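You operate a simulated robot arm through the tools that you are given. There is no shell and no other tool.

The job below is to be done with a simulated two-armed robot. You get a single attempt, and the scene is never put back.

TASK
Put the orange spatula on the top of the big table away on the low shelf of the steel bench. Pick up the brown-lidded tub with one hand, pass it to the other hand and put it on the top of the plan chest. Put the green stone weight on the top of the teal board. Take the small teal pad and put it on the top of the side bench. Take the orange pad on the top of the big table and put it away on the top of the dark cabinet. Take the white pad and put it on the table corner nearest the door. Any order will do. Set down upright: small teal pad.
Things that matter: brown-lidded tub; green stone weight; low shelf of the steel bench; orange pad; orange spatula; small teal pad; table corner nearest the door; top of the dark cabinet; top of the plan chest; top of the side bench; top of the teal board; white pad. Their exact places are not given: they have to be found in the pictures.

Only the result counts: the job must be done as asked and must still hold three seconds after the hand-in. Knocking over, shifting, dropping, spilling or breaking anything else fails it.

THE ROBOT
Two 7-joint arms with two-finger grippers on one trunk, on a base that moves. Base frame: it is fixed to the floor where the robot stands at the start and does not move with it; the origin is under the middle of the robot, x ahead of it, y to its left, z up. Units: cm, degrees, N and s.
The left shoulder is at the start at [2.4, 21.6, 108.1], the right one opposite. With the tool pointing down near the work surface each hand reaches from about 18 to 76 cm from the robot's upright axis, wherever it stands, measured 20 degrees to its own side. Places, roughly: brown-lidded tub [125, 50, 100]; green stone weight (6x6x4 cm) [120, 80, 90]; low shelf of the steel bench (22x57 cm) [244, 362, 50]; orange pad (10x8x6 cm) [150, 100, 90]; orange spatula (20x5x3 cm) [360, 160, 90]; small teal pad (5x4x6 cm) [130, 90, 90]; table corner nearest the door [130, 40, 90]; top of the dark cabinet [-20, 280, 90]; top of the plan chest [90, -120, 90]; top of the side bench [-140, -30, 90]; top of the teal board [160, 150, 90]; white pad (9x7x6 cm) [340, 170, 90]. Payload 2.2 kg a hand.
The TCP of each hand is the grasp point between the finger pads, 1.9 cm short of the fingertips. In the tool frame z runs along the fingers and y along their closing line. The gripper opens to 11.6 cm; its body begins 7 cm behind the TCP.
Orientation is that of the tool frame in the base frame, as a unit quaternion [x, y, z, w]. With the fingers straight down and closing along the base's y, the tool's x points along the base's -x, its y along +y and its z along -z.

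THE INTERFACE
- The arms move only by the tool nudge_tool. It takes "left_targets", "right_targets" or both (then of equal length, played together; a hand with none holds still); each is a list of rows, each an object of numbers (a shift or turn left out is 0, a gripper value left out holds the last): "wx", "wy", "wz": the turn, a rotation vector about the base's x, y, z in degrees; "tx", "ty", "tz": the shift along the base's x, y, z in cm; "gripper": the opening in per cent of the stroke, from 0 (shut) to 100 (fully open). In form: [{"wx": .., "wy": .., "wz": .., "tx": .., "ty": .., "tz": .., "gripper": ..}, ...]. A call has 1 to 20 rows; each row is the pose to reach, as a shift and turn from the pose commanded when the call began. Each row takes 0.2 s and may step no farther than 5 cm and 8.6 degrees from the row before; otherwise, or with a gripper value out of range, the whole call is refused. Where a pose cannot be reached the arm comes as near as it can. A force on the tool above 40 N (or 10 N above the force at the start of the call, whichever is more), or a blocked arm, ends the call early, and 0.2 s more pass. The fingers move at their own pace (about 20.35 cm/s each) and stop on an object; they squeeze with about 31 N. The grip force told is the motor's: it shows also when the fingers shut on nothing. Time passes only in rows, and 0.2 s behind the last, so rows that repeat a pose let the fingers close. The reply holds the time, the measured pose of the TCP, the force on the tool along the base axes, the opening and the grip force, in the units named above and with some noise, with the torque about the TCP (base axes, N m) and any sound that the robot's microphone picked up, and new pictures: "views" is both (left out), scene, wrist or none (wrist: the cameras of the hands that moved).
- Cameras (640 x 400 px; columns grow to the right, rows downward): "scene" is now at [13.23, 0.62, 125.98]; the picture's right is [0.06, -1.00, -0.00], its down [-0.51, -0.03, -0.86] and it looks along [0.86, 0.05, -0.51] (base axes); focal length 277 px, centre (320, 200). "left" rides on the left gripper at [6.9, 1.5, -9.6] in its tool frame; the picture's right is [-0.21, 0.98, 0.00], its down [-0.76, -0.17, -0.63] and it looks along [-0.62, -0.14, 0.77] (tool axes); focal length 251 px, centre (320, 200). "right" rides on the right gripper at [6.9, -1.5, -9.6] in its tool frame; the picture's right is [0.21, 0.98, 0.00], its down [-0.76, 0.17, -0.63] and it looks along [-0.62, 0.14, 0.77] (tool axes); focal length 251 px, centre (320, 200).
- slide_trunk(by): moves the trunk up (or, below 0, down) by that many cm; the arms and the scene camera ride with it, the base frame stays. It gives what a move gives, with no picture.
- roll_base(legs): drives the robot by 1 to 6 legs, each [ahead, left, turn to the left] in cm, cm and degrees, along the robot's own axes; the way and the turn of a leg run together, so that a leg with both is an arc; at most 150 cm and 180 degrees a leg. The arms and the cameras ride along, it lands a little off, and it stops where it bumps. It gives what a move gives, and a new picture of the scene camera.
- head_to(pan, tilt): turns the head with the scene camera to pan (to the left, within 80 degrees either way) and tilt (down, from -29 to 69), counted from straight ahead of the robot. It gives what a move gives, and a new picture of the scene camera.
- measure_at(camera, pixels): for up to 12 pixels [column, row] of the newest picture of that camera ("zoom" is the newest enlarged one), the place [x, y, z] in the base frame of the surface seen there, good to about 0.2 cm. It takes no simulated time.
- inspect(camera, box): a new picture of the part [left, top, right, bottom] of that camera's present view, enlarged. It takes no simulated time.
- sign_off(): hands the job in; it is judged then, once.

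Open the grippers and draw the arms clear of the work before you hand the job in, unless the task says otherwise.

The tools are called after "Call:" as a command line: name --argument value ..., lists and objects as JSON in quotes. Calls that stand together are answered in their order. nudge_tool: Moves the arms, as the interface text tells. Its arguments: {"type":"object","properties":{"left_targets":{"type":"array","items":{"type":"object","properties":{"wx":{"type":"number"},"wy":{"type":"number"},"wz":{"type":"number"},"tx":{"type":"number"},"ty":{"type":"number"},"tz":{"type":"number"},"gripper":{"type":"number"}}}},"right_targets":{"type":"array","items":{"type":"object","properties":{"wx":{"type":"number"},"wy":{"type":"number"},"wz":{"type":"number"},"tx":{"type":"number"},"ty":{"type":"number"},"tz":{"type":"number"},"gripper":{"type":"number"}}}},"views":{"type":"string","enum":["both","scene","wrist","none"]}},"required":[]} The other tools are called the same way: slide_trunk (by) moves the trunk up or down; roll_base (legs) drives the base; head_to (pan, tilt) turns the head that bears the scene camera; measure_at (camera, pixels) gives the place of the surface under pixels of a picture; inspect (camera, box) takes an enlarged picture of a part of a camera's view; sign_off () hands the job in.

At the start:

```text
time: 0.0
left_position: [55.49, 24.7, 110.92]
left_tcp_rot: [0.001, 1.0, 0.0, 0.0]
left_ft_force: [0.2, 0.3, 0.3]
left_torque: [-0.02, 0.0, 0.0]
left_width: 11.59
left_finger_force: 0.0
right_position: [49.22, -21.66, 108.51]
right_tcp_rot: [0.001, 1.0, 0.0, -0.001]
right_ft_force: [0.4, 0.4, 0.0]
right_torque: [-0.03, 0.0, -0.03]
right_width: 11.59
right_finger_force: 0.1
trunk travel left (down, up): [-22.5, 26.5]
robot x, y, heading: [-0.13, 0.24, 0.1]
head pan, tilt (commanded): [3.4, 30.5]
```

scene: 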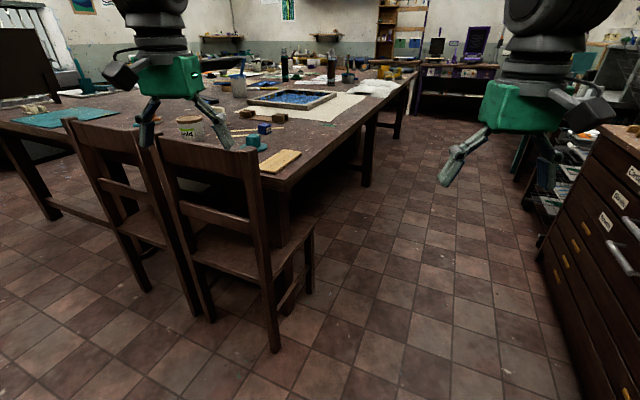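
right: 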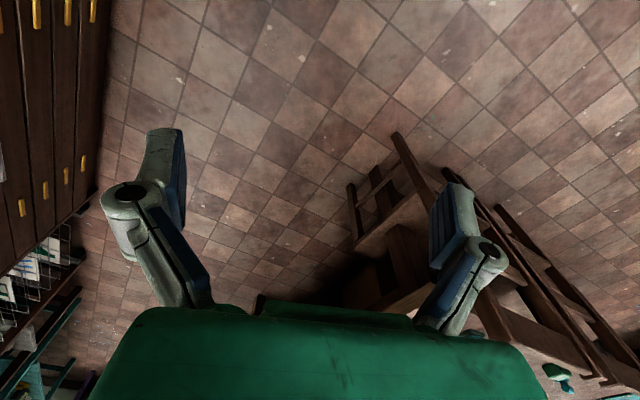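
left: 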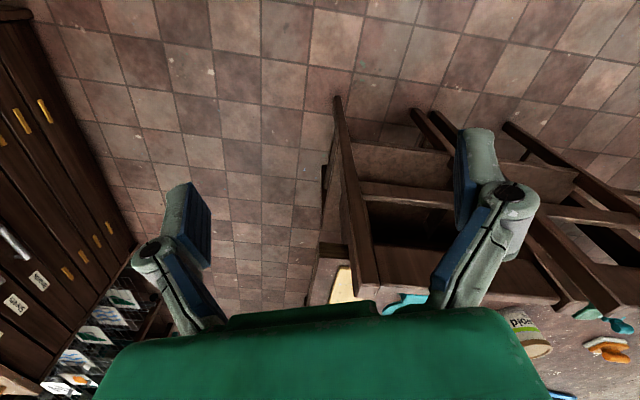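

The scene picture shows the big table ahead-left with chairs in front, the plan chest at right. I'll enlarge the table part around (230,120) to find the things.

Call:
inspect --camera "scene" --box '[140, 60, 340, 185]'

Call:
inspect --camera "scene" --box '[0, 0, 200, 140]'

Call:
inspect --camera "scene" --box '[320, 20, 520, 145]'

```text
3.20 times, centred on (240, 122) of scene
```

zoom: 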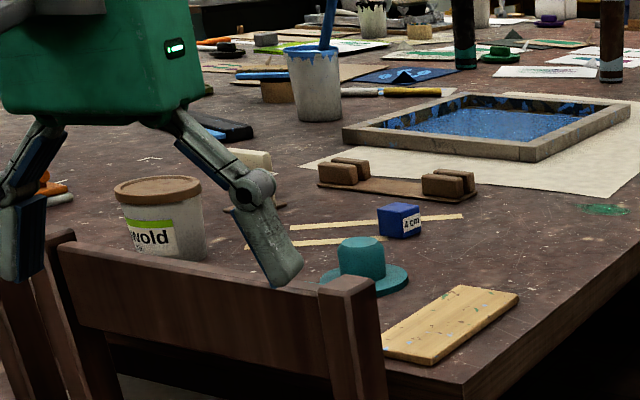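

```text
2.86 times, centred on (100, 70) of scene
```

zoom: 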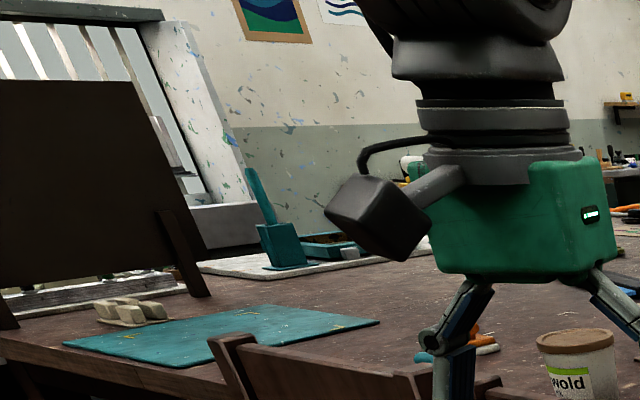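

```text
3.20 times, centred on (420, 82) of scene
```

zoom: 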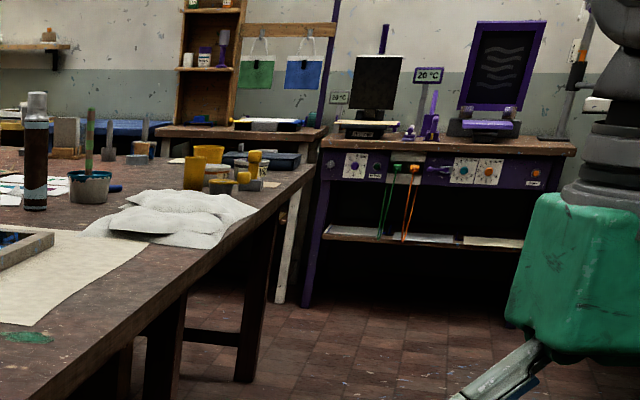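

I measure points on the near table end: the teal hat-shaped thing at (255,140), the tub at (190,125), the wooden piece at (280,160), the teal board at (60,117) and table corners.

Call:
measure_at --camera "scene" --pixels '[[253, 139], [257, 151], [189, 118], [191, 133], [280, 160], [265, 129], [60, 117], [155, 120], [284, 179], [340, 130], [40, 107], [118, 86]]'

Call:
head_to --pan 35 --tilt 25

```text
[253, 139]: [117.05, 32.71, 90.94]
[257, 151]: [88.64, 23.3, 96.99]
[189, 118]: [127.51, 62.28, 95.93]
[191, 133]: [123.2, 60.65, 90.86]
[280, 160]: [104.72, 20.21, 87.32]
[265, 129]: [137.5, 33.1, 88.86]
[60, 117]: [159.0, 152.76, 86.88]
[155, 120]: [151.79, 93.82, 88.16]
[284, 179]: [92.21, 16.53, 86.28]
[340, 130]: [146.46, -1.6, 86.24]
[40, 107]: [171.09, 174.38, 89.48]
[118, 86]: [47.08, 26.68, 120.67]
```

```text
time: 1.0
left_position: [55.18, 24.63, 111.06]
left_tcp_rot: [0.0, 1.0, 0.0, 0.002]
left_ft_force: [-0.1, -0.1, 0.8]
left_torque: [0.04, 0.01, -0.03]
left_width: 11.61
left_finger_force: 0.0
right_position: [49.05, -21.56, 108.69]
right_tcp_rot: [0.0, 1.0, 0.0, 0.001]
right_ft_force: [0.5, -0.2, 0.3]
right_torque: [-0.01, -0.02, 0.0]
right_width: 11.6
right_finger_force: 0.0
trunk travel left (down, up): [-22.5, 26.5]
robot x, y, heading: [-0.22, -0.16, 0.3]
head pan, tilt (commanded): [35.0, 25.0]
```

scene: 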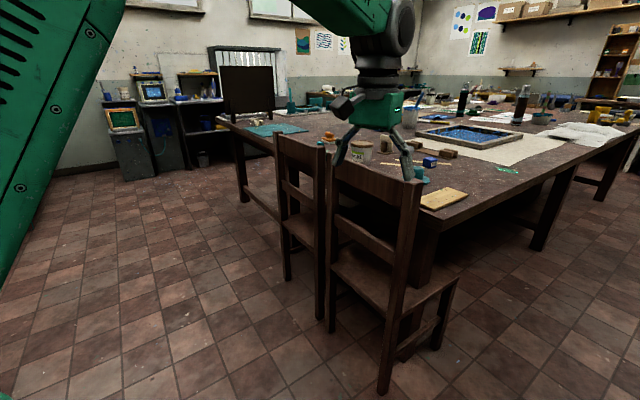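

The view shows the table with two chairs at its near side, and dark shelves at far left. I raise the trunk to look over the table from higher up.

Call:
slide_trunk --by 25

Call:
head_to --pan 25 --tilt 30

```text
time: 3.5
left_position: [55.15, 24.7, 135.97]
left_tcp_rot: [0.0, 1.0, 0.0, 0.001]
left_ft_force: [0.2, 1.4, 0.6]
left_torque: [-0.01, -0.04, 0.0]
left_width: 11.61
left_finger_force: 0.1
right_position: [48.93, -21.59, 133.6]
right_tcp_rot: [0.0, 1.0, 0.0, 0.0]
right_ft_force: [0.4, -0.3, -1.4]
right_torque: [0.03, 0.0, 0.01]
right_width: 11.58
right_finger_force: 0.2
trunk travel left (down, up): [-47.5, 1.5]
robot x, y, heading: [0.13, 0.08, -0.1]
head pan, tilt (commanded): [35.0, 25.0]
```

```text
time: 4.3
left_position: [55.21, 24.63, 136.06]
left_tcp_rot: [0.0, 1.0, 0.0, 0.001]
left_ft_force: [-0.7, 0.6, 1.1]
left_torque: [-0.01, -0.01, 0.0]
left_width: 11.6
left_finger_force: 0.0
right_position: [49.0, -21.53, 133.73]
right_tcp_rot: [-0.001, 1.0, -0.001, 0.001]
right_ft_force: [-0.5, 0.0, 0.3]
right_torque: [-0.01, 0.0, 0.03]
right_width: 11.59
right_finger_force: 0.0
trunk travel left (down, up): [-47.5, 1.5]
robot x, y, heading: [0.03, -0.02, -0.0]
head pan, tilt (commanded): [25.0, 30.0]
```

scene: 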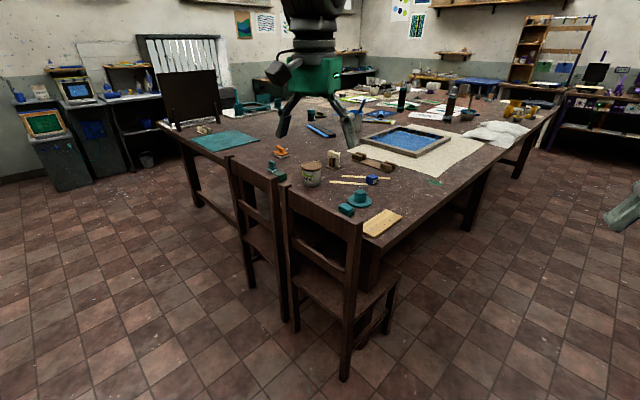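

From this height the table top is well seen: tub at (311,175), teal piece at (347,208), hat-shaped teal thing (360,198), orange at (281,152), green at (272,168). I enlarge those parts.

Call:
inspect --camera "scene" --box '[260, 130, 420, 230]'

Call:
inspect --camera "scene" --box '[320, 70, 560, 170]'

Call:
inspect --camera "scene" --box '[150, 60, 310, 160]'

Call:
inspect --camera "scene" --box '[0, 20, 200, 190]'

```text
4.00 times, centred on (340, 180) of scene
```

zoom: 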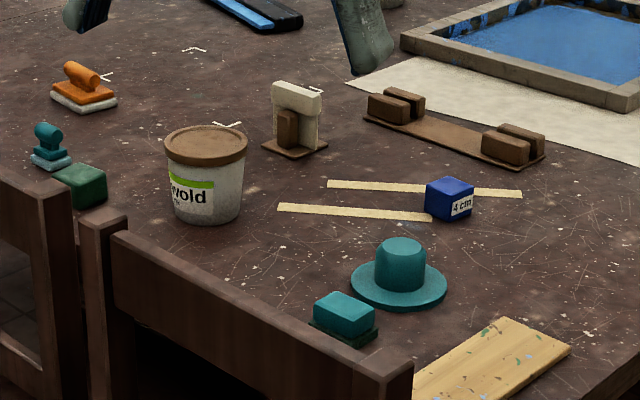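

```text
2.67 times, centred on (440, 120) of scene
```

zoom: 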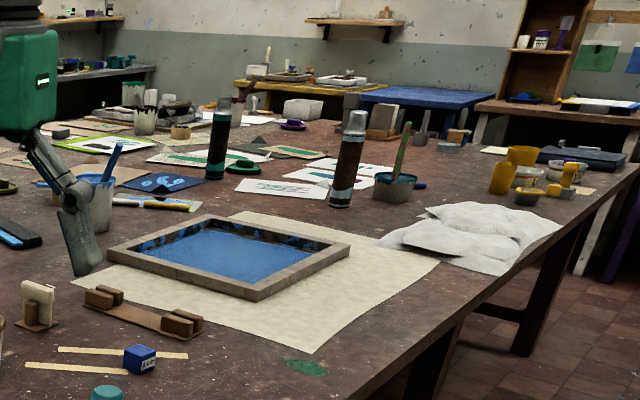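

```text
4.00 times, centred on (230, 110) of scene
```

zoom: 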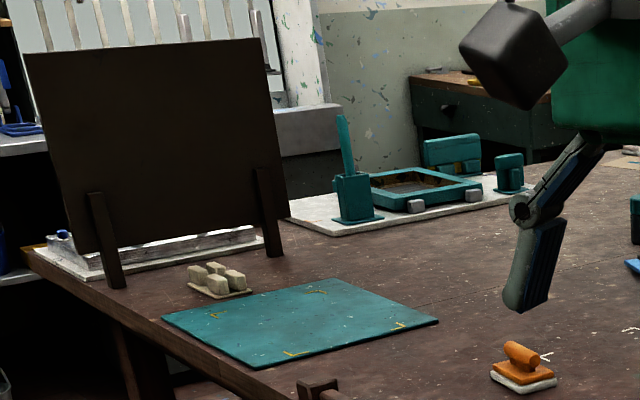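

```text
2.35 times, centred on (100, 105) of scene
```

zoom: 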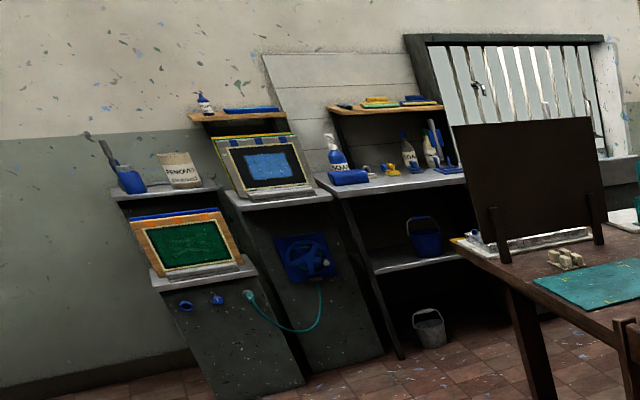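

The zoom shows the orange pad with handle (281,152), small teal pad with handle (272,166), dark green block (280,177), tub (311,175). I measure them and the surroundings.

Call:
measure_at --camera "scene" --pixels '[[281, 150], [283, 157], [272, 163], [273, 170], [279, 173], [281, 179], [311, 164], [312, 180], [348, 205], [361, 192], [226, 140], [382, 222]]'

Call:
head_to --pan 75 --tilt 25

```text
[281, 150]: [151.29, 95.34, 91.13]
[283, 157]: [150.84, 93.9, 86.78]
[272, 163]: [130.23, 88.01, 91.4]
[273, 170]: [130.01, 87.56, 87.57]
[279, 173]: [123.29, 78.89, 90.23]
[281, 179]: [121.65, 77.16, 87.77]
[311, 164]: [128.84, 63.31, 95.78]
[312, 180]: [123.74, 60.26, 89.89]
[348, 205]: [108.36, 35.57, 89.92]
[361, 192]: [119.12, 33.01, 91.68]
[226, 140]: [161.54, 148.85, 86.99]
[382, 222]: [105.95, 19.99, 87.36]
```

```text
time: 5.5
left_position: [55.24, 24.77, 136.08]
left_tcp_rot: [0.0, 1.0, 0.0, 0.001]
left_ft_force: [0.0, 0.5, -0.4]
left_torque: [0.0, 0.02, 0.01]
left_width: 11.6
left_finger_force: 0.1
right_position: [48.95, -21.66, 133.56]
right_tcp_rot: [-0.001, 1.0, 0.0, 0.0]
right_ft_force: [0.2, -0.3, -0.1]
right_torque: [-0.01, 0.01, 0.01]
right_width: 11.58
right_finger_force: 0.1
trunk travel left (down, up): [-47.5, 1.5]
robot x, y, heading: [-0.05, 0.05, 0.0]
head pan, tilt (commanded): [75.0, 25.0]
```

scene: 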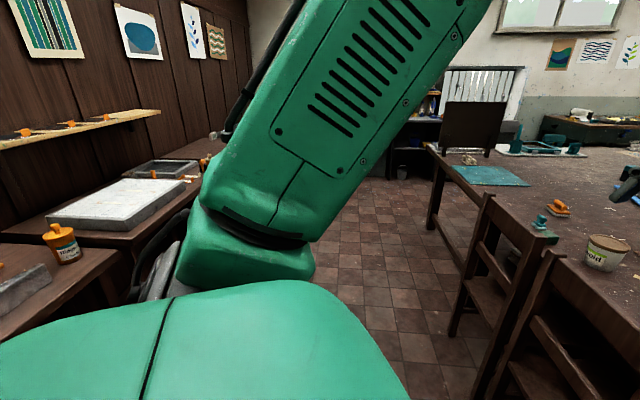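

The left arm blocks this view. I look right and then turn the base to see the rest of the room.

Call:
head_to --pan -40 --tilt 25

Call:
head_to --pan -78 --tilt 25

```text
time: 7.4
left_position: [55.11, 24.67, 136.01]
left_tcp_rot: [0.001, 1.0, 0.0, 0.001]
left_ft_force: [-0.4, -0.1, 0.4]
left_torque: [0.03, 0.01, 0.01]
left_width: 11.6
left_finger_force: 0.1
right_position: [48.92, -21.63, 133.73]
right_tcp_rot: [0.0, 1.0, 0.0, 0.001]
right_ft_force: [-0.1, -0.1, 0.3]
right_torque: [-0.02, 0.01, 0.01]
right_width: 11.61
right_finger_force: 0.2
trunk travel left (down, up): [-47.5, 1.5]
robot x, y, heading: [0.14, -0.29, 0.1]
head pan, tilt (commanded): [-40.0, 25.0]
```

scene: 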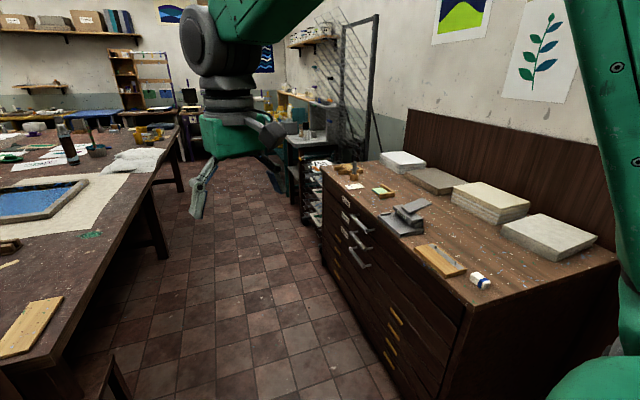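

```text
time: 8.4
left_position: [55.34, 24.67, 136.15]
left_tcp_rot: [0.0, 1.0, 0.0, 0.002]
left_ft_force: [-0.2, 0.1, -0.5]
left_torque: [-0.03, 0.0, 0.01]
left_width: 11.61
left_finger_force: 0.0
right_position: [49.08, -21.66, 133.63]
right_tcp_rot: [0.0, 1.0, 0.0, 0.001]
right_ft_force: [0.5, -0.4, 0.0]
right_torque: [-0.01, 0.0, 0.01]
right_width: 11.6
right_finger_force: 0.0
trunk travel left (down, up): [-47.5, 1.5]
robot x, y, heading: [-0.14, 0.27, 0.0]
head pan, tilt (commanded): [-78.0, 25.0]
```

scene: 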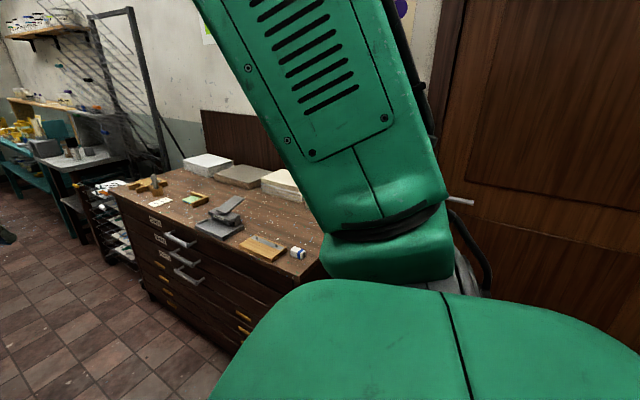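

The plan chest and a brown door with handle are at right, so the near-right table corner is the one nearest the door. I turn the base left to look at the left wall and the far-left benches.

Call:
head_to --pan 0 --tilt 20

Call:
roll_base --legs '[[0, 0, 90]]'

Call:
roll_base --legs '[[0, 0, 90]]'

```text
time: 9.9
left_position: [55.29, 24.7, 136.04]
left_tcp_rot: [-0.001, 1.0, 0.0, 0.001]
left_ft_force: [-0.4, 0.9, 0.3]
left_torque: [-0.01, 0.02, 0.0]
left_width: 11.61
left_finger_force: 0.0
right_position: [48.98, -21.62, 133.7]
right_tcp_rot: [0.0, 1.0, 0.0, 0.001]
right_ft_force: [0.4, 0.3, 0.2]
right_torque: [-0.04, 0.0, 0.0]
right_width: 11.61
right_finger_force: 0.1
trunk travel left (down, up): [-47.5, 1.5]
robot x, y, heading: [-0.19, 0.11, -0.1]
head pan, tilt (commanded): [0.0, 20.0]
```

scene: 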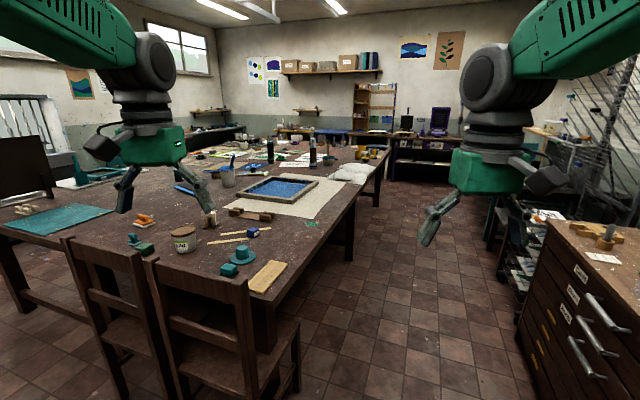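

```text
time: 14.2
left_position: [-25.0, 55.04, 136.02]
left_tcp_rot: [0.71, -0.704, 0.0, -0.001]
left_ft_force: [-0.1, -0.1, 0.7]
left_torque: [-0.01, -0.01, -0.01]
left_width: 11.59
left_finger_force: 0.0
right_position: [21.27, 49.07, 133.74]
right_tcp_rot: [0.711, -0.704, -0.001, -0.001]
right_ft_force: [-0.2, -0.2, -0.2]
right_torque: [0.01, 0.01, 0.0]
right_width: 11.6
right_finger_force: 0.0
trunk travel left (down, up): [-47.5, 1.5]
robot x, y, heading: [0.57, -0.13, 90.4]
head pan, tilt (commanded): [0.0, 20.0]
```

scene: 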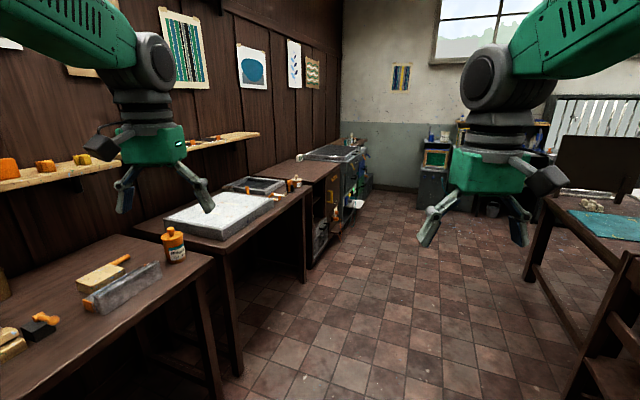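

```text
time: 18.4
left_position: [-54.43, -25.44, 136.18]
left_tcp_rot: [1.0, 0.007, -0.002, -0.001]
left_ft_force: [0.7, -0.3, 0.5]
left_torque: [-0.02, -0.02, -0.01]
left_width: 11.6
left_finger_force: 0.1
right_position: [-48.86, 20.85, 133.8]
right_tcp_rot: [1.0, 0.007, -0.003, 0.0]
right_ft_force: [-0.2, 0.4, -1.2]
right_torque: [-0.01, 0.01, 0.01]
right_width: 11.57
right_finger_force: 0.1
trunk travel left (down, up): [-47.5, 1.5]
robot x, y, heading: [0.18, 0.04, -179.4]
head pan, tilt (commanded): [0.0, 20.0]
```

scene: 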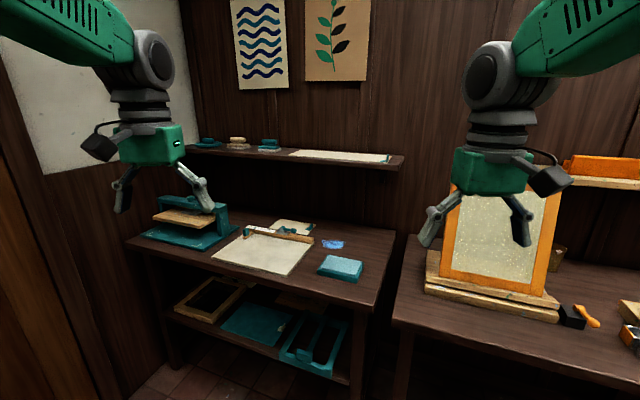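

This is the back wall with a bench in front at (270,255) — the side bench, near [-140,-30]. I measure its top and things on it.

Call:
measure_at --camera "scene" --pixels '[[260, 250], [320, 285], [370, 235], [341, 266], [375, 260], [180, 262], [330, 220], [372, 290], [140, 242], [430, 290], [415, 320], [280, 275]]'

Call:
inspect --camera "scene" --box '[120, 130, 440, 390]'

```text
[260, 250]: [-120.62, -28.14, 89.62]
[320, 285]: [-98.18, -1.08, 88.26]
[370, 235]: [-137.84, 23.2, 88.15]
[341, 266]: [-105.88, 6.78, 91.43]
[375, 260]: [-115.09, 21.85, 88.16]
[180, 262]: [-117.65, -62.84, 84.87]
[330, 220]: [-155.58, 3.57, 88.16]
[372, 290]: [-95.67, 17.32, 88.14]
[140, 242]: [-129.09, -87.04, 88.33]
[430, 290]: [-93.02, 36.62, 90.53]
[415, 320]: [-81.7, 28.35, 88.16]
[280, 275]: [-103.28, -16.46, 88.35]
```

```text
1.54 times, centred on (280, 260) of scene
```

zoom: 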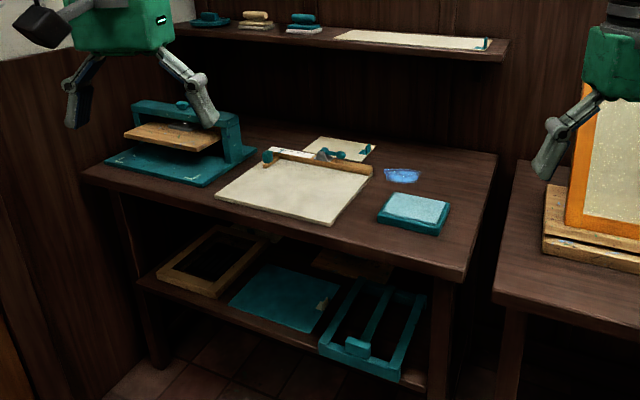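

Side bench found (top z 88.2, free area at right back around (365,240)). Now I turn right to look at the left wall for the dark cabinet.

Call:
measure_at --camera "scene" --pixels '[[365, 245], [390, 235], [392, 228], [385, 262], [380, 285], [372, 303], [318, 265], [360, 262], [332, 244], [350, 228], [305, 260], [312, 240]]'

Call:
roll_base --legs '[[0, 0, -75]]'

```text
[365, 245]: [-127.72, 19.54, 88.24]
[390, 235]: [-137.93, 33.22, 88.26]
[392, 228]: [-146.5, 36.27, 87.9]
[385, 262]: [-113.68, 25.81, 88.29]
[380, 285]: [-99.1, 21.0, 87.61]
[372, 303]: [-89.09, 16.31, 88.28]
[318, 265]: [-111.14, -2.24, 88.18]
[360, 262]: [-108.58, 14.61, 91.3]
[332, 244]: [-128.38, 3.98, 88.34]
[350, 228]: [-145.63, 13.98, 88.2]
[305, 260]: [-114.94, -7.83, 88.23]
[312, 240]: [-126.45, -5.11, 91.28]
```

```text
time: 22.1
left_position: [-38.2, 46.09, 136.45]
left_tcp_rot: [0.796, -0.606, -0.003, -0.002]
left_ft_force: [0.2, -0.6, 0.0]
left_torque: [-0.05, 0.02, 0.0]
left_width: 11.62
left_finger_force: 0.1
right_position: [8.1, 52.19, 134.1]
right_tcp_rot: [0.795, -0.606, -0.003, -0.002]
right_ft_force: [1.0, -0.7, -0.4]
right_torque: [-0.01, -0.03, -0.01]
right_width: 11.6
right_finger_force: 0.0
trunk travel left (down, up): [-47.5, 1.5]
robot x, y, heading: [0.47, -0.16, 105.6]
head pan, tilt (commanded): [0.0, 20.0]
```

scene: 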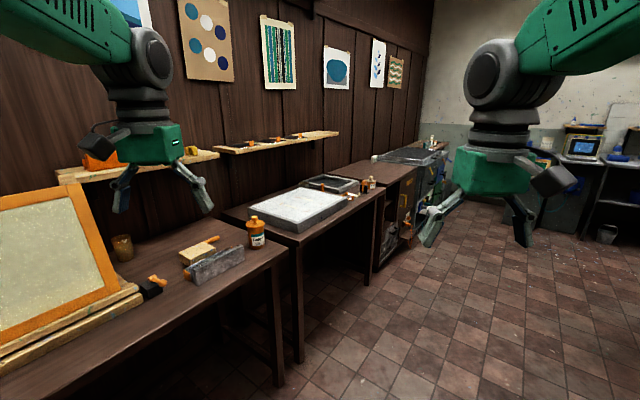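

The dark cabinet seems to be at (390,185), with things and a tray on top. I measure tops and enlarge.

Call:
measure_at --camera "scene" --pixels '[[385, 172], [370, 172], [395, 165], [405, 157], [300, 207], [335, 185], [362, 187], [410, 172], [425, 152], [592, 197], [620, 157], [605, 232]]'

Call:
inspect --camera "scene" --box '[240, 120, 460, 270]'

```text
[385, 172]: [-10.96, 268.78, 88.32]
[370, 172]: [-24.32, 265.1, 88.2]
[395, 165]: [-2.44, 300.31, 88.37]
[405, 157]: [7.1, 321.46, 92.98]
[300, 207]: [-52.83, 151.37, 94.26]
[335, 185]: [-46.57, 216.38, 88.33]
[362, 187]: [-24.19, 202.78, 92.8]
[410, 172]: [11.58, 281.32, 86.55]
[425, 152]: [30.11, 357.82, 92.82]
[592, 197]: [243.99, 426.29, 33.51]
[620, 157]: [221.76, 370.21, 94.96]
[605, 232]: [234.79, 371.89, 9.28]
```

```text
2.67 times, centred on (350, 195) of scene
```

zoom: 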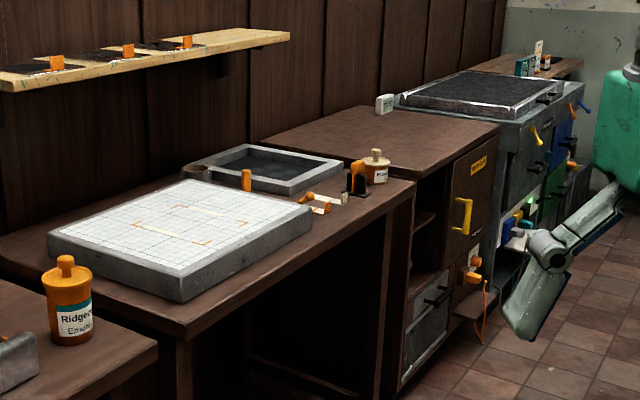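

The empty-topped dark cabinet is around [-15,270,88]. I turn right to look toward the steel bench at [244,362].

Call:
roll_base --legs '[[0, 0, -45]]'

Call:
inspect --camera "scene" --box '[200, 60, 440, 260]'

```text
time: 24.5
left_position: [4.94, 59.4, 136.45]
left_tcp_rot: [-0.504, 0.864, 0.001, 0.004]
left_ft_force: [-1.0, 0.3, -0.5]
left_torque: [-0.02, -0.02, -0.01]
left_width: 11.57
left_finger_force: 0.1
right_position: [42.04, 31.11, 134.21]
right_tcp_rot: [-0.505, 0.863, 0.002, 0.005]
right_ft_force: [0.5, -0.1, -0.3]
right_torque: [-0.02, 0.01, 0.0]
right_width: 11.6
right_finger_force: 0.1
trunk travel left (down, up): [-47.5, 1.5]
robot x, y, heading: [0.12, 0.09, 60.5]
head pan, tilt (commanded): [0.0, 20.0]
```

scene: 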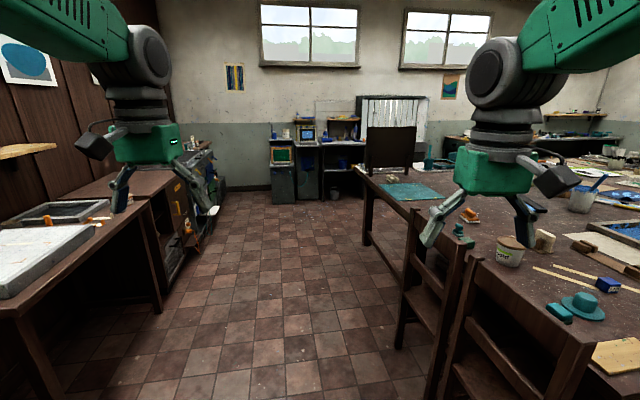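

```text
2.00 times, centred on (320, 160) of scene
```

zoom: 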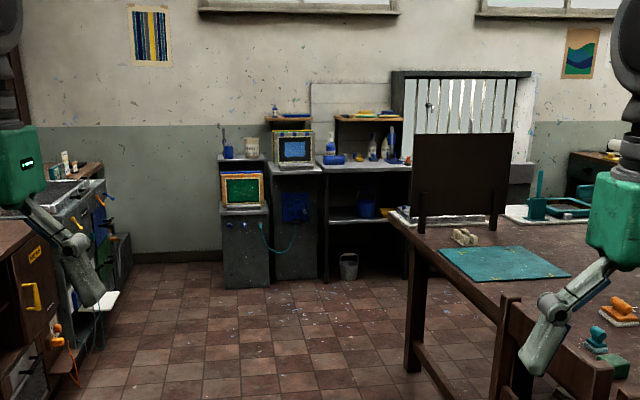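

The steel bench with low shelf shows at zoom (360,215). I measure the shelf, chairs and the table.

Call:
measure_at --camera "zoom" --pixels '[[345, 219], [367, 212], [335, 222], [390, 219], [365, 222], [350, 170], [325, 190], [400, 190], [415, 215], [320, 280]]'

Call:
measure_at --camera "scene" --pixels '[[415, 212], [472, 255], [398, 340], [345, 130], [456, 260], [590, 335], [430, 395], [440, 330], [368, 240], [362, 172], [420, 290], [372, 180]]'

```text
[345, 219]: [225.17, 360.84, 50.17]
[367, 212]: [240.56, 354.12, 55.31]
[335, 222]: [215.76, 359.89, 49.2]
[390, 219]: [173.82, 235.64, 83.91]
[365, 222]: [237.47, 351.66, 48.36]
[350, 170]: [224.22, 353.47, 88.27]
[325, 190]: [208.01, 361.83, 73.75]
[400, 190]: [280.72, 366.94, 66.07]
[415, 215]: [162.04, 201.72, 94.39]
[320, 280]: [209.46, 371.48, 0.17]
```

```text
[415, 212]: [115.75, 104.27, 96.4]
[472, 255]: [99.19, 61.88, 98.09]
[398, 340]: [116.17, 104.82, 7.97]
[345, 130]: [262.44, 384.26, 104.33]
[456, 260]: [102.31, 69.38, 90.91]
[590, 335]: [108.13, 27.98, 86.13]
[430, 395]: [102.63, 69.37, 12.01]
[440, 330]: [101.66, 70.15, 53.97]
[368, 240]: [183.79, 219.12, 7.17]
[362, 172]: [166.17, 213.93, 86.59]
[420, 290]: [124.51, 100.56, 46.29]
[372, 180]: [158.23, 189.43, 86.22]
```

The chairs' backs are only ~9 cm off the table's near edge; shelf top is z≈50 with a blue bucket on it. I look straight down to learn the base's footprint.

Call:
head_to --pan 0 --tilt 69

```text
time: 25.7
left_position: [4.82, 59.1, 136.69]
left_tcp_rot: [-0.505, 0.863, 0.004, 0.004]
left_ft_force: [-0.4, 0.8, 0.7]
left_torque: [-0.02, 0.01, 0.03]
left_width: 11.59
left_finger_force: 0.0
right_position: [42.22, 30.81, 134.28]
right_tcp_rot: [-0.505, 0.863, 0.003, 0.006]
right_ft_force: [0.5, -0.2, -0.7]
right_torque: [0.0, -0.02, 0.02]
right_width: 11.59
right_finger_force: 0.0
trunk travel left (down, up): [-47.5, 1.5]
robot x, y, heading: [-0.31, 0.04, 60.5]
head pan, tilt (commanded): [0.0, 68.8]
```

scene: 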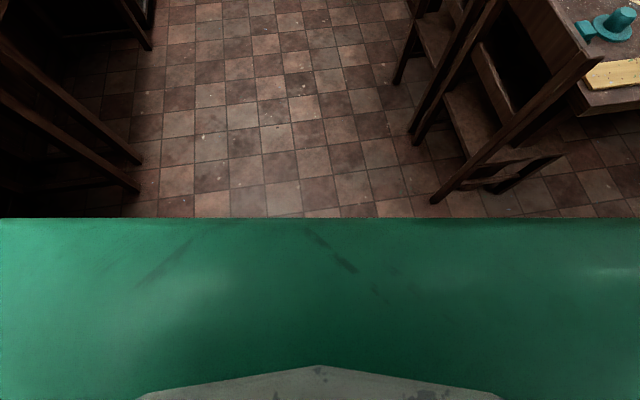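

The green front edge of the robot shows at row 218. I measure points on it to get its reach ahead.

Call:
measure_at --camera "scene" --pixels '[[320, 222], [40, 222], [600, 222], [320, 300], [320, 390], [320, 210], [140, 190], [435, 200], [560, 158], [400, 82]]'

```text
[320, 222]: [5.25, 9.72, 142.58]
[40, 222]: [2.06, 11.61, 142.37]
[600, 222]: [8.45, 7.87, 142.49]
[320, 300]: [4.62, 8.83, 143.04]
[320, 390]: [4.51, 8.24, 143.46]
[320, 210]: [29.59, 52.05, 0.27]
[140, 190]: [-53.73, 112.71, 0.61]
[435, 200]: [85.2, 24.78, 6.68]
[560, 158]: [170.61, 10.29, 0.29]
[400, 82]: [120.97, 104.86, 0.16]
```

To learn the base footprint I tilt the left hand back toward the robot so its camera sees the base.

Call:
nudge_tool --left_targets '[{"wx": -7.4, "wy": 4.2}, {"wx": -14.8, "wy": 8.4}, {"wx": -22.2, "wy": 12.6}, {"wx": -29.6, "wy": 16.7}, {"wx": -37, "wy": 20.9}, {"wx": -44.4, "wy": 25.1}, {"wx": -51.8, "wy": 29.3}]' --views "wrist"

```text
time: 27.3
left_position: [4.83, 59.14, 136.77]
left_tcp_rot: [-0.487, 0.833, -0.132, -0.228]
left_ft_force: [-0.8, 0.7, -0.1]
left_torque: [0.0, -0.01, 0.02]
left_width: 11.6
left_finger_force: 0.1
left hand out of reach, approached as far as the arm can: row 5, 6, 7
right_position: [42.13, 30.83, 134.18]
right_tcp_rot: [-0.505, 0.863, 0.002, 0.005]
right_ft_force: [0.4, -0.3, -0.4]
right_torque: [0.03, -0.01, -0.01]
right_width: 11.59
right_finger_force: 0.0
trunk travel left (down, up): [-47.5, 1.5]
robot x, y, heading: [0.0, -0.06, 60.6]
head pan, tilt (commanded): [0.0, 68.8]
```

left: 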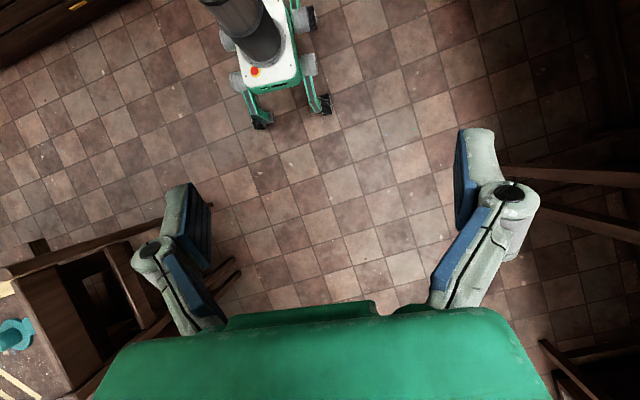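

The wrist picture shows the robot's small base with outrigger wheels at top (280,60). I measure its extents.

Call:
measure_at --camera "left" --pixels '[[262, 122], [327, 106], [318, 16], [226, 42], [275, 85], [236, 82], [310, 62], [230, 5], [325, 100], [257, 110]]'

```text
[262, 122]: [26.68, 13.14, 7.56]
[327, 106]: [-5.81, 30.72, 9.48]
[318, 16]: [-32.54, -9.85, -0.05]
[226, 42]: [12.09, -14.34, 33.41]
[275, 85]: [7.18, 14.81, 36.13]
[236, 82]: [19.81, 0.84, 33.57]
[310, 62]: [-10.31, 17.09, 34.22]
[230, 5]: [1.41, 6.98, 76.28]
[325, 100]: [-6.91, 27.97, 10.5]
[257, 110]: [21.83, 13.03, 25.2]
```

The base is small: front wheels ~26 cm ahead, ±22 cm sideways. Now I turn the left hand back upright.

Call:
nudge_tool --left_targets '[{"wx": 7.0, "wy": -4.0}, {"wx": 14.0, "wy": -7.9}, {"wx": 20.2, "wy": -11.5}, {"wx": 27, "wy": -15.25}]' --views "none"

```text
time: 28.3
left_position: [4.77, 58.87, 136.89]
left_tcp_rot: [-0.504, 0.863, 0.003, 0.006]
left_ft_force: [-0.1, 0.3, 0.6]
left_torque: [0.04, -0.02, 0.0]
left_width: 11.6
left_finger_force: 0.1
right_position: [42.01, 30.54, 134.35]
right_tcp_rot: [-0.504, 0.863, 0.004, 0.007]
right_ft_force: [-0.4, -0.5, 1.1]
right_torque: [-0.01, -0.02, -0.03]
right_width: 11.61
right_finger_force: 0.0
trunk travel left (down, up): [-47.5, 1.5]
robot x, y, heading: [-0.06, -0.12, 60.7]
head pan, tilt (commanded): [0.0, 68.8]
```

The hand is upright again. I drive to a spot left of the left chair, facing the table's near edge, at about [78,151].

Call:
roll_base --legs '[[100, 3, 0], [70, 2.5, 0], [0, 0, -81]]'

Call:
head_to --pan -10 --tilt 45

```text
time: 40.4
left_position: [137.53, 157.23, 136.82]
left_tcp_rot: [0.172, 0.985, -0.001, 0.005]
left_ft_force: [-0.4, 0.4, 0.3]
left_torque: [-0.04, 0.0, 0.01]
left_width: 11.6
left_finger_force: 0.0
right_position: [115.77, 115.65, 134.29]
right_tcp_rot: [0.172, 0.985, -0.001, 0.006]
right_ft_force: [0.0, -0.1, 0.9]
right_torque: [-0.05, 0.02, -0.02]
right_width: 11.61
right_finger_force: 0.1
trunk travel left (down, up): [-47.5, 1.5]
robot x, y, heading: [78.54, 151.92, -19.6]
head pan, tilt (commanded): [0.0, 68.8]
```

scene: 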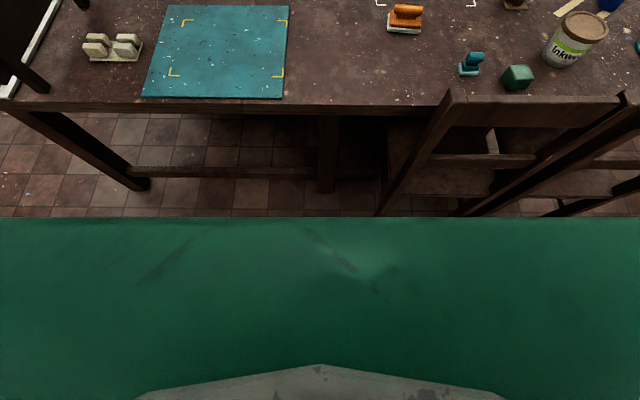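

```text
time: 41.3
left_position: [136.98, 157.26, 136.97]
left_tcp_rot: [0.172, 0.985, -0.001, 0.008]
left_ft_force: [-0.2, -0.3, -0.3]
left_torque: [-0.01, 0.0, 0.02]
left_width: 11.61
left_finger_force: 0.1
right_position: [115.44, 115.86, 134.44]
right_tcp_rot: [0.171, 0.985, -0.001, 0.009]
right_ft_force: [0.6, 0.5, -0.1]
right_torque: [0.01, 0.0, -0.01]
right_width: 11.62
right_finger_force: 0.0
trunk travel left (down, up): [-47.5, 1.5]
robot x, y, heading: [78.37, 151.95, -19.9]
head pan, tilt (commanded): [-10.0, 45.0]
```

scene: 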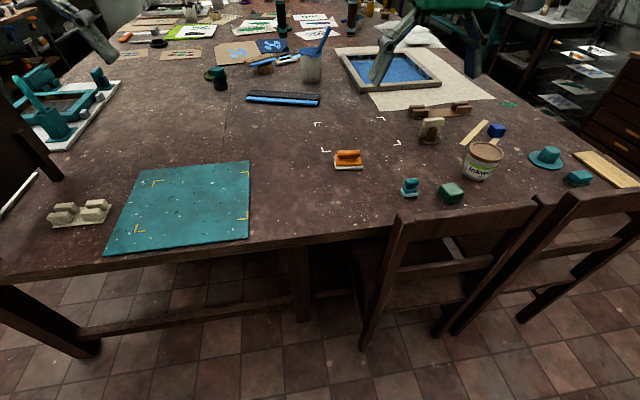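

Clear view now. I enlarge the group of pads, weight and tub to get exact positions and orientations.

Call:
inspect --camera "scene" --box '[310, 110, 510, 235]'

Call:
inspect --camera "scene" --box '[30, 140, 290, 270]'

```text
3.20 times, centred on (410, 172) of scene
```

zoom: 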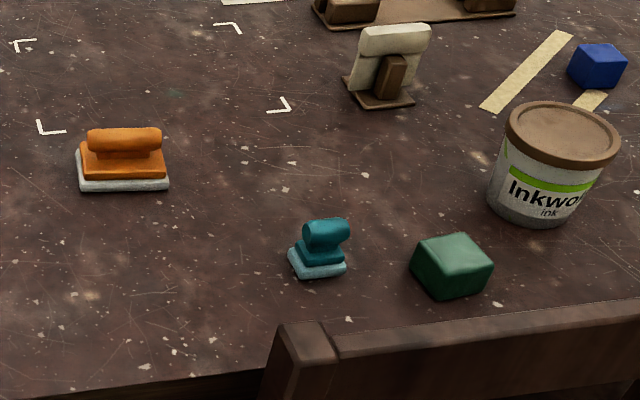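

```text
2.46 times, centred on (160, 205) of scene
```

zoom: 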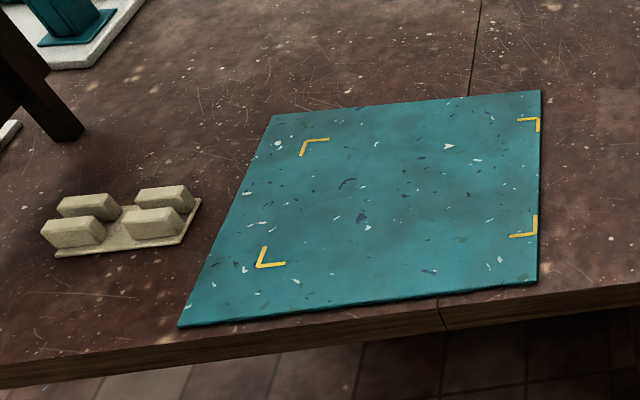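

I measure the handles and tops of the pads, the weight and the tub, and the board.

Call:
measure_at --camera "scene" --pixels '[[340, 153.5], [358, 152.5], [335, 167.5], [362, 168.5], [347, 159], [407, 184], [416, 181.5], [410, 195.5], [405, 190], [417, 191]]'

Call:
measure_at --camera "scene" --pixels '[[450.6, 188.1], [440, 192], [463, 192], [446, 185], [457, 184], [485.6, 150.6], [469, 150], [502, 156], [476, 178], [475, 165]]'

Call:
measure_at --camera "zoom" --pixels '[[370, 220], [180, 325], [535, 280], [540, 95], [275, 118], [300, 155], [260, 265], [535, 235], [538, 120], [400, 200]]'

```text
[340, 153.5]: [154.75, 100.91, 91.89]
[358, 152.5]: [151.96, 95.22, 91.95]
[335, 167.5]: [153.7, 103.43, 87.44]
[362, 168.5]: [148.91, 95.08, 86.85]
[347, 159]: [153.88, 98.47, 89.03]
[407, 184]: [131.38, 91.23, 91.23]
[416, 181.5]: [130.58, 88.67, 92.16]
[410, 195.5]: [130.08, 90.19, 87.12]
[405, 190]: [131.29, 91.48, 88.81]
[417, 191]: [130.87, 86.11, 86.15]
```

```text
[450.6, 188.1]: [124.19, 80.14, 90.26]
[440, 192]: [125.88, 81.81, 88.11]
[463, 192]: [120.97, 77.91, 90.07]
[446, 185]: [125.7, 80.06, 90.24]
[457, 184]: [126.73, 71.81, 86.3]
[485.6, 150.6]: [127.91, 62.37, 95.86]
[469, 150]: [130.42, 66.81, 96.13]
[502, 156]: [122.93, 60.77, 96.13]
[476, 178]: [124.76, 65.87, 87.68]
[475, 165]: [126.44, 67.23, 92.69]
```

```text
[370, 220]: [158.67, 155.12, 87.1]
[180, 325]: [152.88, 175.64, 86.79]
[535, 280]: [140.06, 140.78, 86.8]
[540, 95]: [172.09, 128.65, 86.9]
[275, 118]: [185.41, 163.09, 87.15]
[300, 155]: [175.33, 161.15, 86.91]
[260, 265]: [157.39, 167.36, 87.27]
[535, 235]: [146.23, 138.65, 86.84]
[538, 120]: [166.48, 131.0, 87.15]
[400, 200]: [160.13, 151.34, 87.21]
```

Board centre ≈ [161.5,150,87]; weight ≈ [123,79], top 90.2; pads and tub located. I drive 25 cm closer to the table edge and lower the trunk for picking.

Call:
roll_base --legs '[[25, 0, 0]]'

Call:
slide_trunk --by -20

Call:
roll_base --legs '[[0, 0, -30]]'

```text
time: 43.1
left_position: [160.75, 148.55, 136.94]
left_tcp_rot: [0.172, 0.985, -0.001, 0.008]
left_ft_force: [-0.1, 0.1, -0.6]
left_torque: [0.0, -0.01, 0.02]
left_width: 11.62
left_finger_force: 0.1
right_position: [138.91, 107.32, 134.46]
right_tcp_rot: [0.172, 0.985, -0.002, 0.009]
right_ft_force: [-0.2, 0.2, -0.5]
right_torque: [-0.02, -0.05, -0.01]
right_width: 11.59
right_finger_force: 0.1
trunk travel left (down, up): [-47.5, 1.5]
robot x, y, heading: [101.89, 143.43, -20.0]
head pan, tilt (commanded): [-10.0, 45.0]
```

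scene: 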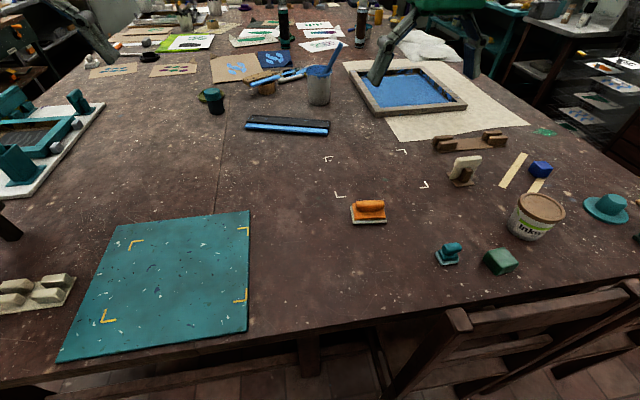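

```text
time: 45.3
left_position: [160.63, 148.82, 117.03]
left_tcp_rot: [0.172, 0.985, -0.001, 0.007]
left_ft_force: [0.0, -1.1, -0.8]
left_torque: [0.01, 0.0, 0.0]
left_width: 11.57
left_finger_force: 0.0
right_position: [139.03, 107.29, 114.55]
right_tcp_rot: [0.171, 0.985, -0.002, 0.01]
right_ft_force: [0.0, 0.3, -0.5]
right_torque: [0.01, 0.0, -0.02]
right_width: 11.61
right_finger_force: 0.0
trunk travel left (down, up): [-27.5, 21.5]
robot x, y, heading: [102.11, 143.78, -19.9]
head pan, tilt (commanded): [-10.0, 45.0]
```

```text
time: 47.2
left_position: [155.33, 118.82, 117.06]
left_tcp_rot: [0.421, 0.907, -0.004, 0.007]
left_ft_force: [0.4, 0.0, 0.5]
left_torque: [-0.01, 0.01, 0.0]
left_width: 11.6
left_finger_force: 0.1
right_position: [115.79, 93.86, 114.54]
right_tcp_rot: [0.422, 0.907, -0.003, 0.008]
right_ft_force: [0.8, -0.3, 0.8]
right_torque: [-0.01, 0.0, -0.02]
right_width: 11.58
right_finger_force: 0.1
trunk travel left (down, up): [-27.5, 21.5]
robot x, y, heading: [101.94, 143.51, -49.8]
head pan, tilt (commanded): [-10.0, 45.0]
```

scene: 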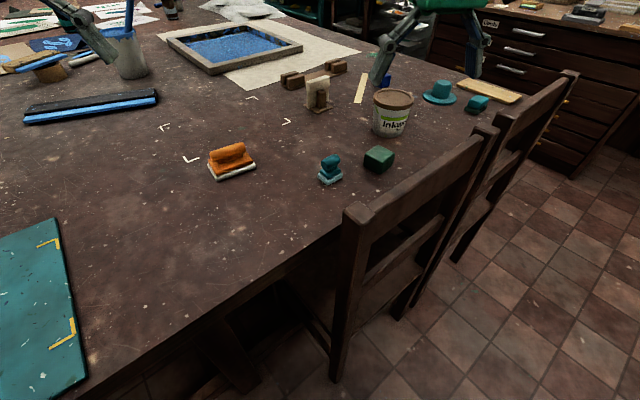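

The right hand is at [116,94,114.5], near the weight at (380,158). I move it above the weight for a wrist view, and zoom on the group.

Call:
inspect --camera "scene" --box '[190, 80, 430, 210]'

Call:
nudge_tool --right_targets '[{"tx": 2.5, "ty": -4}, {"tx": 5, "ty": -8, "tz": -3}, {"tx": 7, "ty": -12, "tz": -6}, {"tx": 7.5, "ty": -15, "tz": -10}]' --views "wrist"

```text
2.67 times, centred on (310, 145) of scene
```

zoom: 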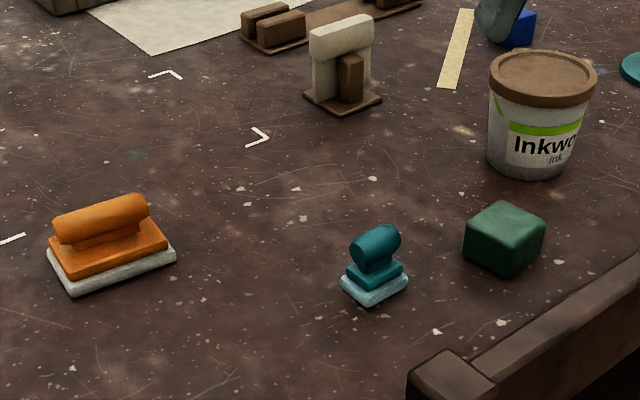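

```text
refused: row 2 steps farther than a row can; nothing moved
```

The step was slightly too long; I repeat the approach with smaller steps.

Call:
nudge_tool --right_targets '[{"tx": 2, "ty": -3.5}, {"tx": 4, "ty": -7, "tz": -2}, {"tx": 6, "ty": -10.5, "tz": -4}, {"tx": 7, "ty": -13.5, "tz": -7}, {"tx": 7.5, "ty": -15, "tz": -10}]' --views "wrist"

```text
time: 48.4
left_position: [155.14, 118.83, 117.05]
left_tcp_rot: [0.422, 0.907, -0.004, 0.008]
left_ft_force: [-0.8, -0.1, 0.3]
left_torque: [-0.01, -0.01, -0.01]
left_width: 11.58
left_finger_force: 0.1
right_position: [123.11, 78.82, 104.52]
right_tcp_rot: [0.422, 0.906, -0.004, 0.01]
right_ft_force: [0.3, 0.2, 0.2]
right_torque: [0.0, 0.0, -0.04]
right_width: 11.58
right_finger_force: 0.0
trunk travel left (down, up): [-27.5, 21.5]
robot x, y, heading: [101.95, 143.34, -49.7]
head pan, tilt (commanded): [-10.0, 45.0]
```

right: 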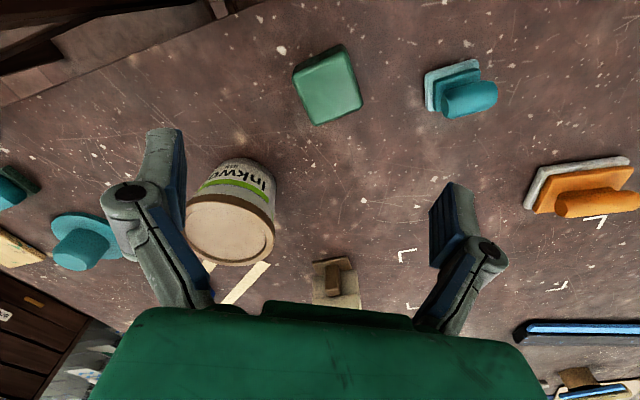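

The wrist view shows the weight at (328,85). I measure its top corners.

Call:
measure_at --camera "right" --pixels '[[328, 86], [297, 74], [342, 54], [358, 100], [316, 118], [310, 98], [350, 78], [336, 110], [468, 98], [455, 85], [484, 92], [233, 234]]'

Call:
inspect --camera "right" --box '[270, 30, 400, 140]'

```text
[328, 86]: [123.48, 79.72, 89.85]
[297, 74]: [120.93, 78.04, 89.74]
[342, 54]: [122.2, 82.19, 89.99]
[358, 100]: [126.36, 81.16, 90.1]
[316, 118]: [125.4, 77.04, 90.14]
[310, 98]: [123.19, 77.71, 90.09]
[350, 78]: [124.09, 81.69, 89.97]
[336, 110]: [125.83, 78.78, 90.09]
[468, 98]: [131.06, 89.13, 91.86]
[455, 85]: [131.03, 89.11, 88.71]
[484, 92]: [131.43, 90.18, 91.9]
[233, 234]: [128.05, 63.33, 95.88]
```

```text
3.64 times, centred on (335, 85) of right
```

zoom: 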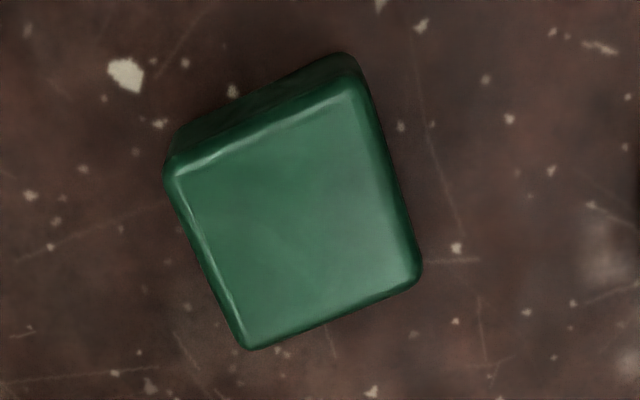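

The weight's sides run at about 75°/-15°, centre [123.7,79.6]. I turn the right hand +35° about z, centre over it, and go down to z≈93 first.

Call:
nudge_tool --right_targets '[{"wz": 7, "tx": 0.2, "ty": 0.3}, {"wz": 14, "tx": 0.4, "ty": 0.5}, {"wz": 21, "tx": 0.6, "ty": 0.7}, {"wz": 28, "tx": 0.6, "ty": 0.8, "tz": -3}, {"wz": 35, "tx": 0.6, "ty": 0.8, "tz": -6}, {"wz": 35, "tx": 0.6, "ty": 0.8, "tz": -10}]' --views "both"

```text
time: 49.8
left_position: [155.07, 118.86, 116.97]
left_tcp_rot: [0.422, 0.907, -0.003, 0.008]
left_ft_force: [0.2, -0.6, -0.2]
left_torque: [-0.01, 0.0, 0.0]
left_width: 11.62
left_finger_force: 0.0
right_position: [123.6, 79.64, 94.45]
right_tcp_rot: [0.13, 0.991, -0.001, 0.011]
right_ft_force: [0.2, -0.8, -0.4]
right_torque: [0.04, 0.03, -0.03]
right_width: 11.58
right_finger_force: 0.0
trunk travel left (down, up): [-27.5, 21.5]
robot x, y, heading: [101.88, 143.56, -50.2]
head pan, tilt (commanded): [-10.0, 45.0]
```

scene: 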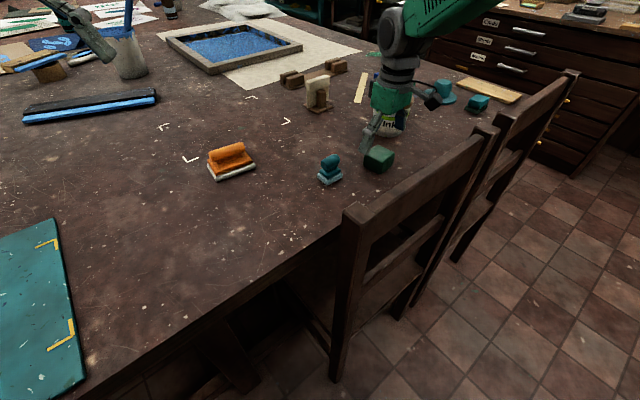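
right: 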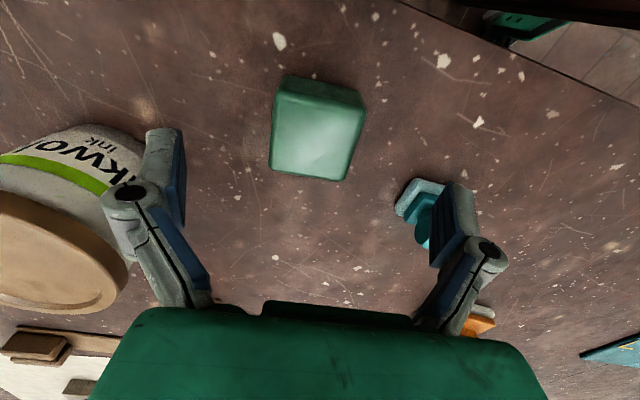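

The weight lies between the fingers; I re-measure its corners from this closer wrist view to check centring and angle.

Call:
measure_at --camera "right" --pixels '[[280, 100], [274, 165], [360, 112], [347, 175], [316, 138], [285, 97], [362, 106], [310, 178], [277, 130], [355, 145]]'

```text
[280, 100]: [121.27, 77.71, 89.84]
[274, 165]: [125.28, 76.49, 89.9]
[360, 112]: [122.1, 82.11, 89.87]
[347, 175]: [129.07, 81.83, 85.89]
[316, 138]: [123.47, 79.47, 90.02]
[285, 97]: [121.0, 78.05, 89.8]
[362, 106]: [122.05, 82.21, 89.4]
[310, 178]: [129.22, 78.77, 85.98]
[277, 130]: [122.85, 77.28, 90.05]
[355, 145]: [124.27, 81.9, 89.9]
```

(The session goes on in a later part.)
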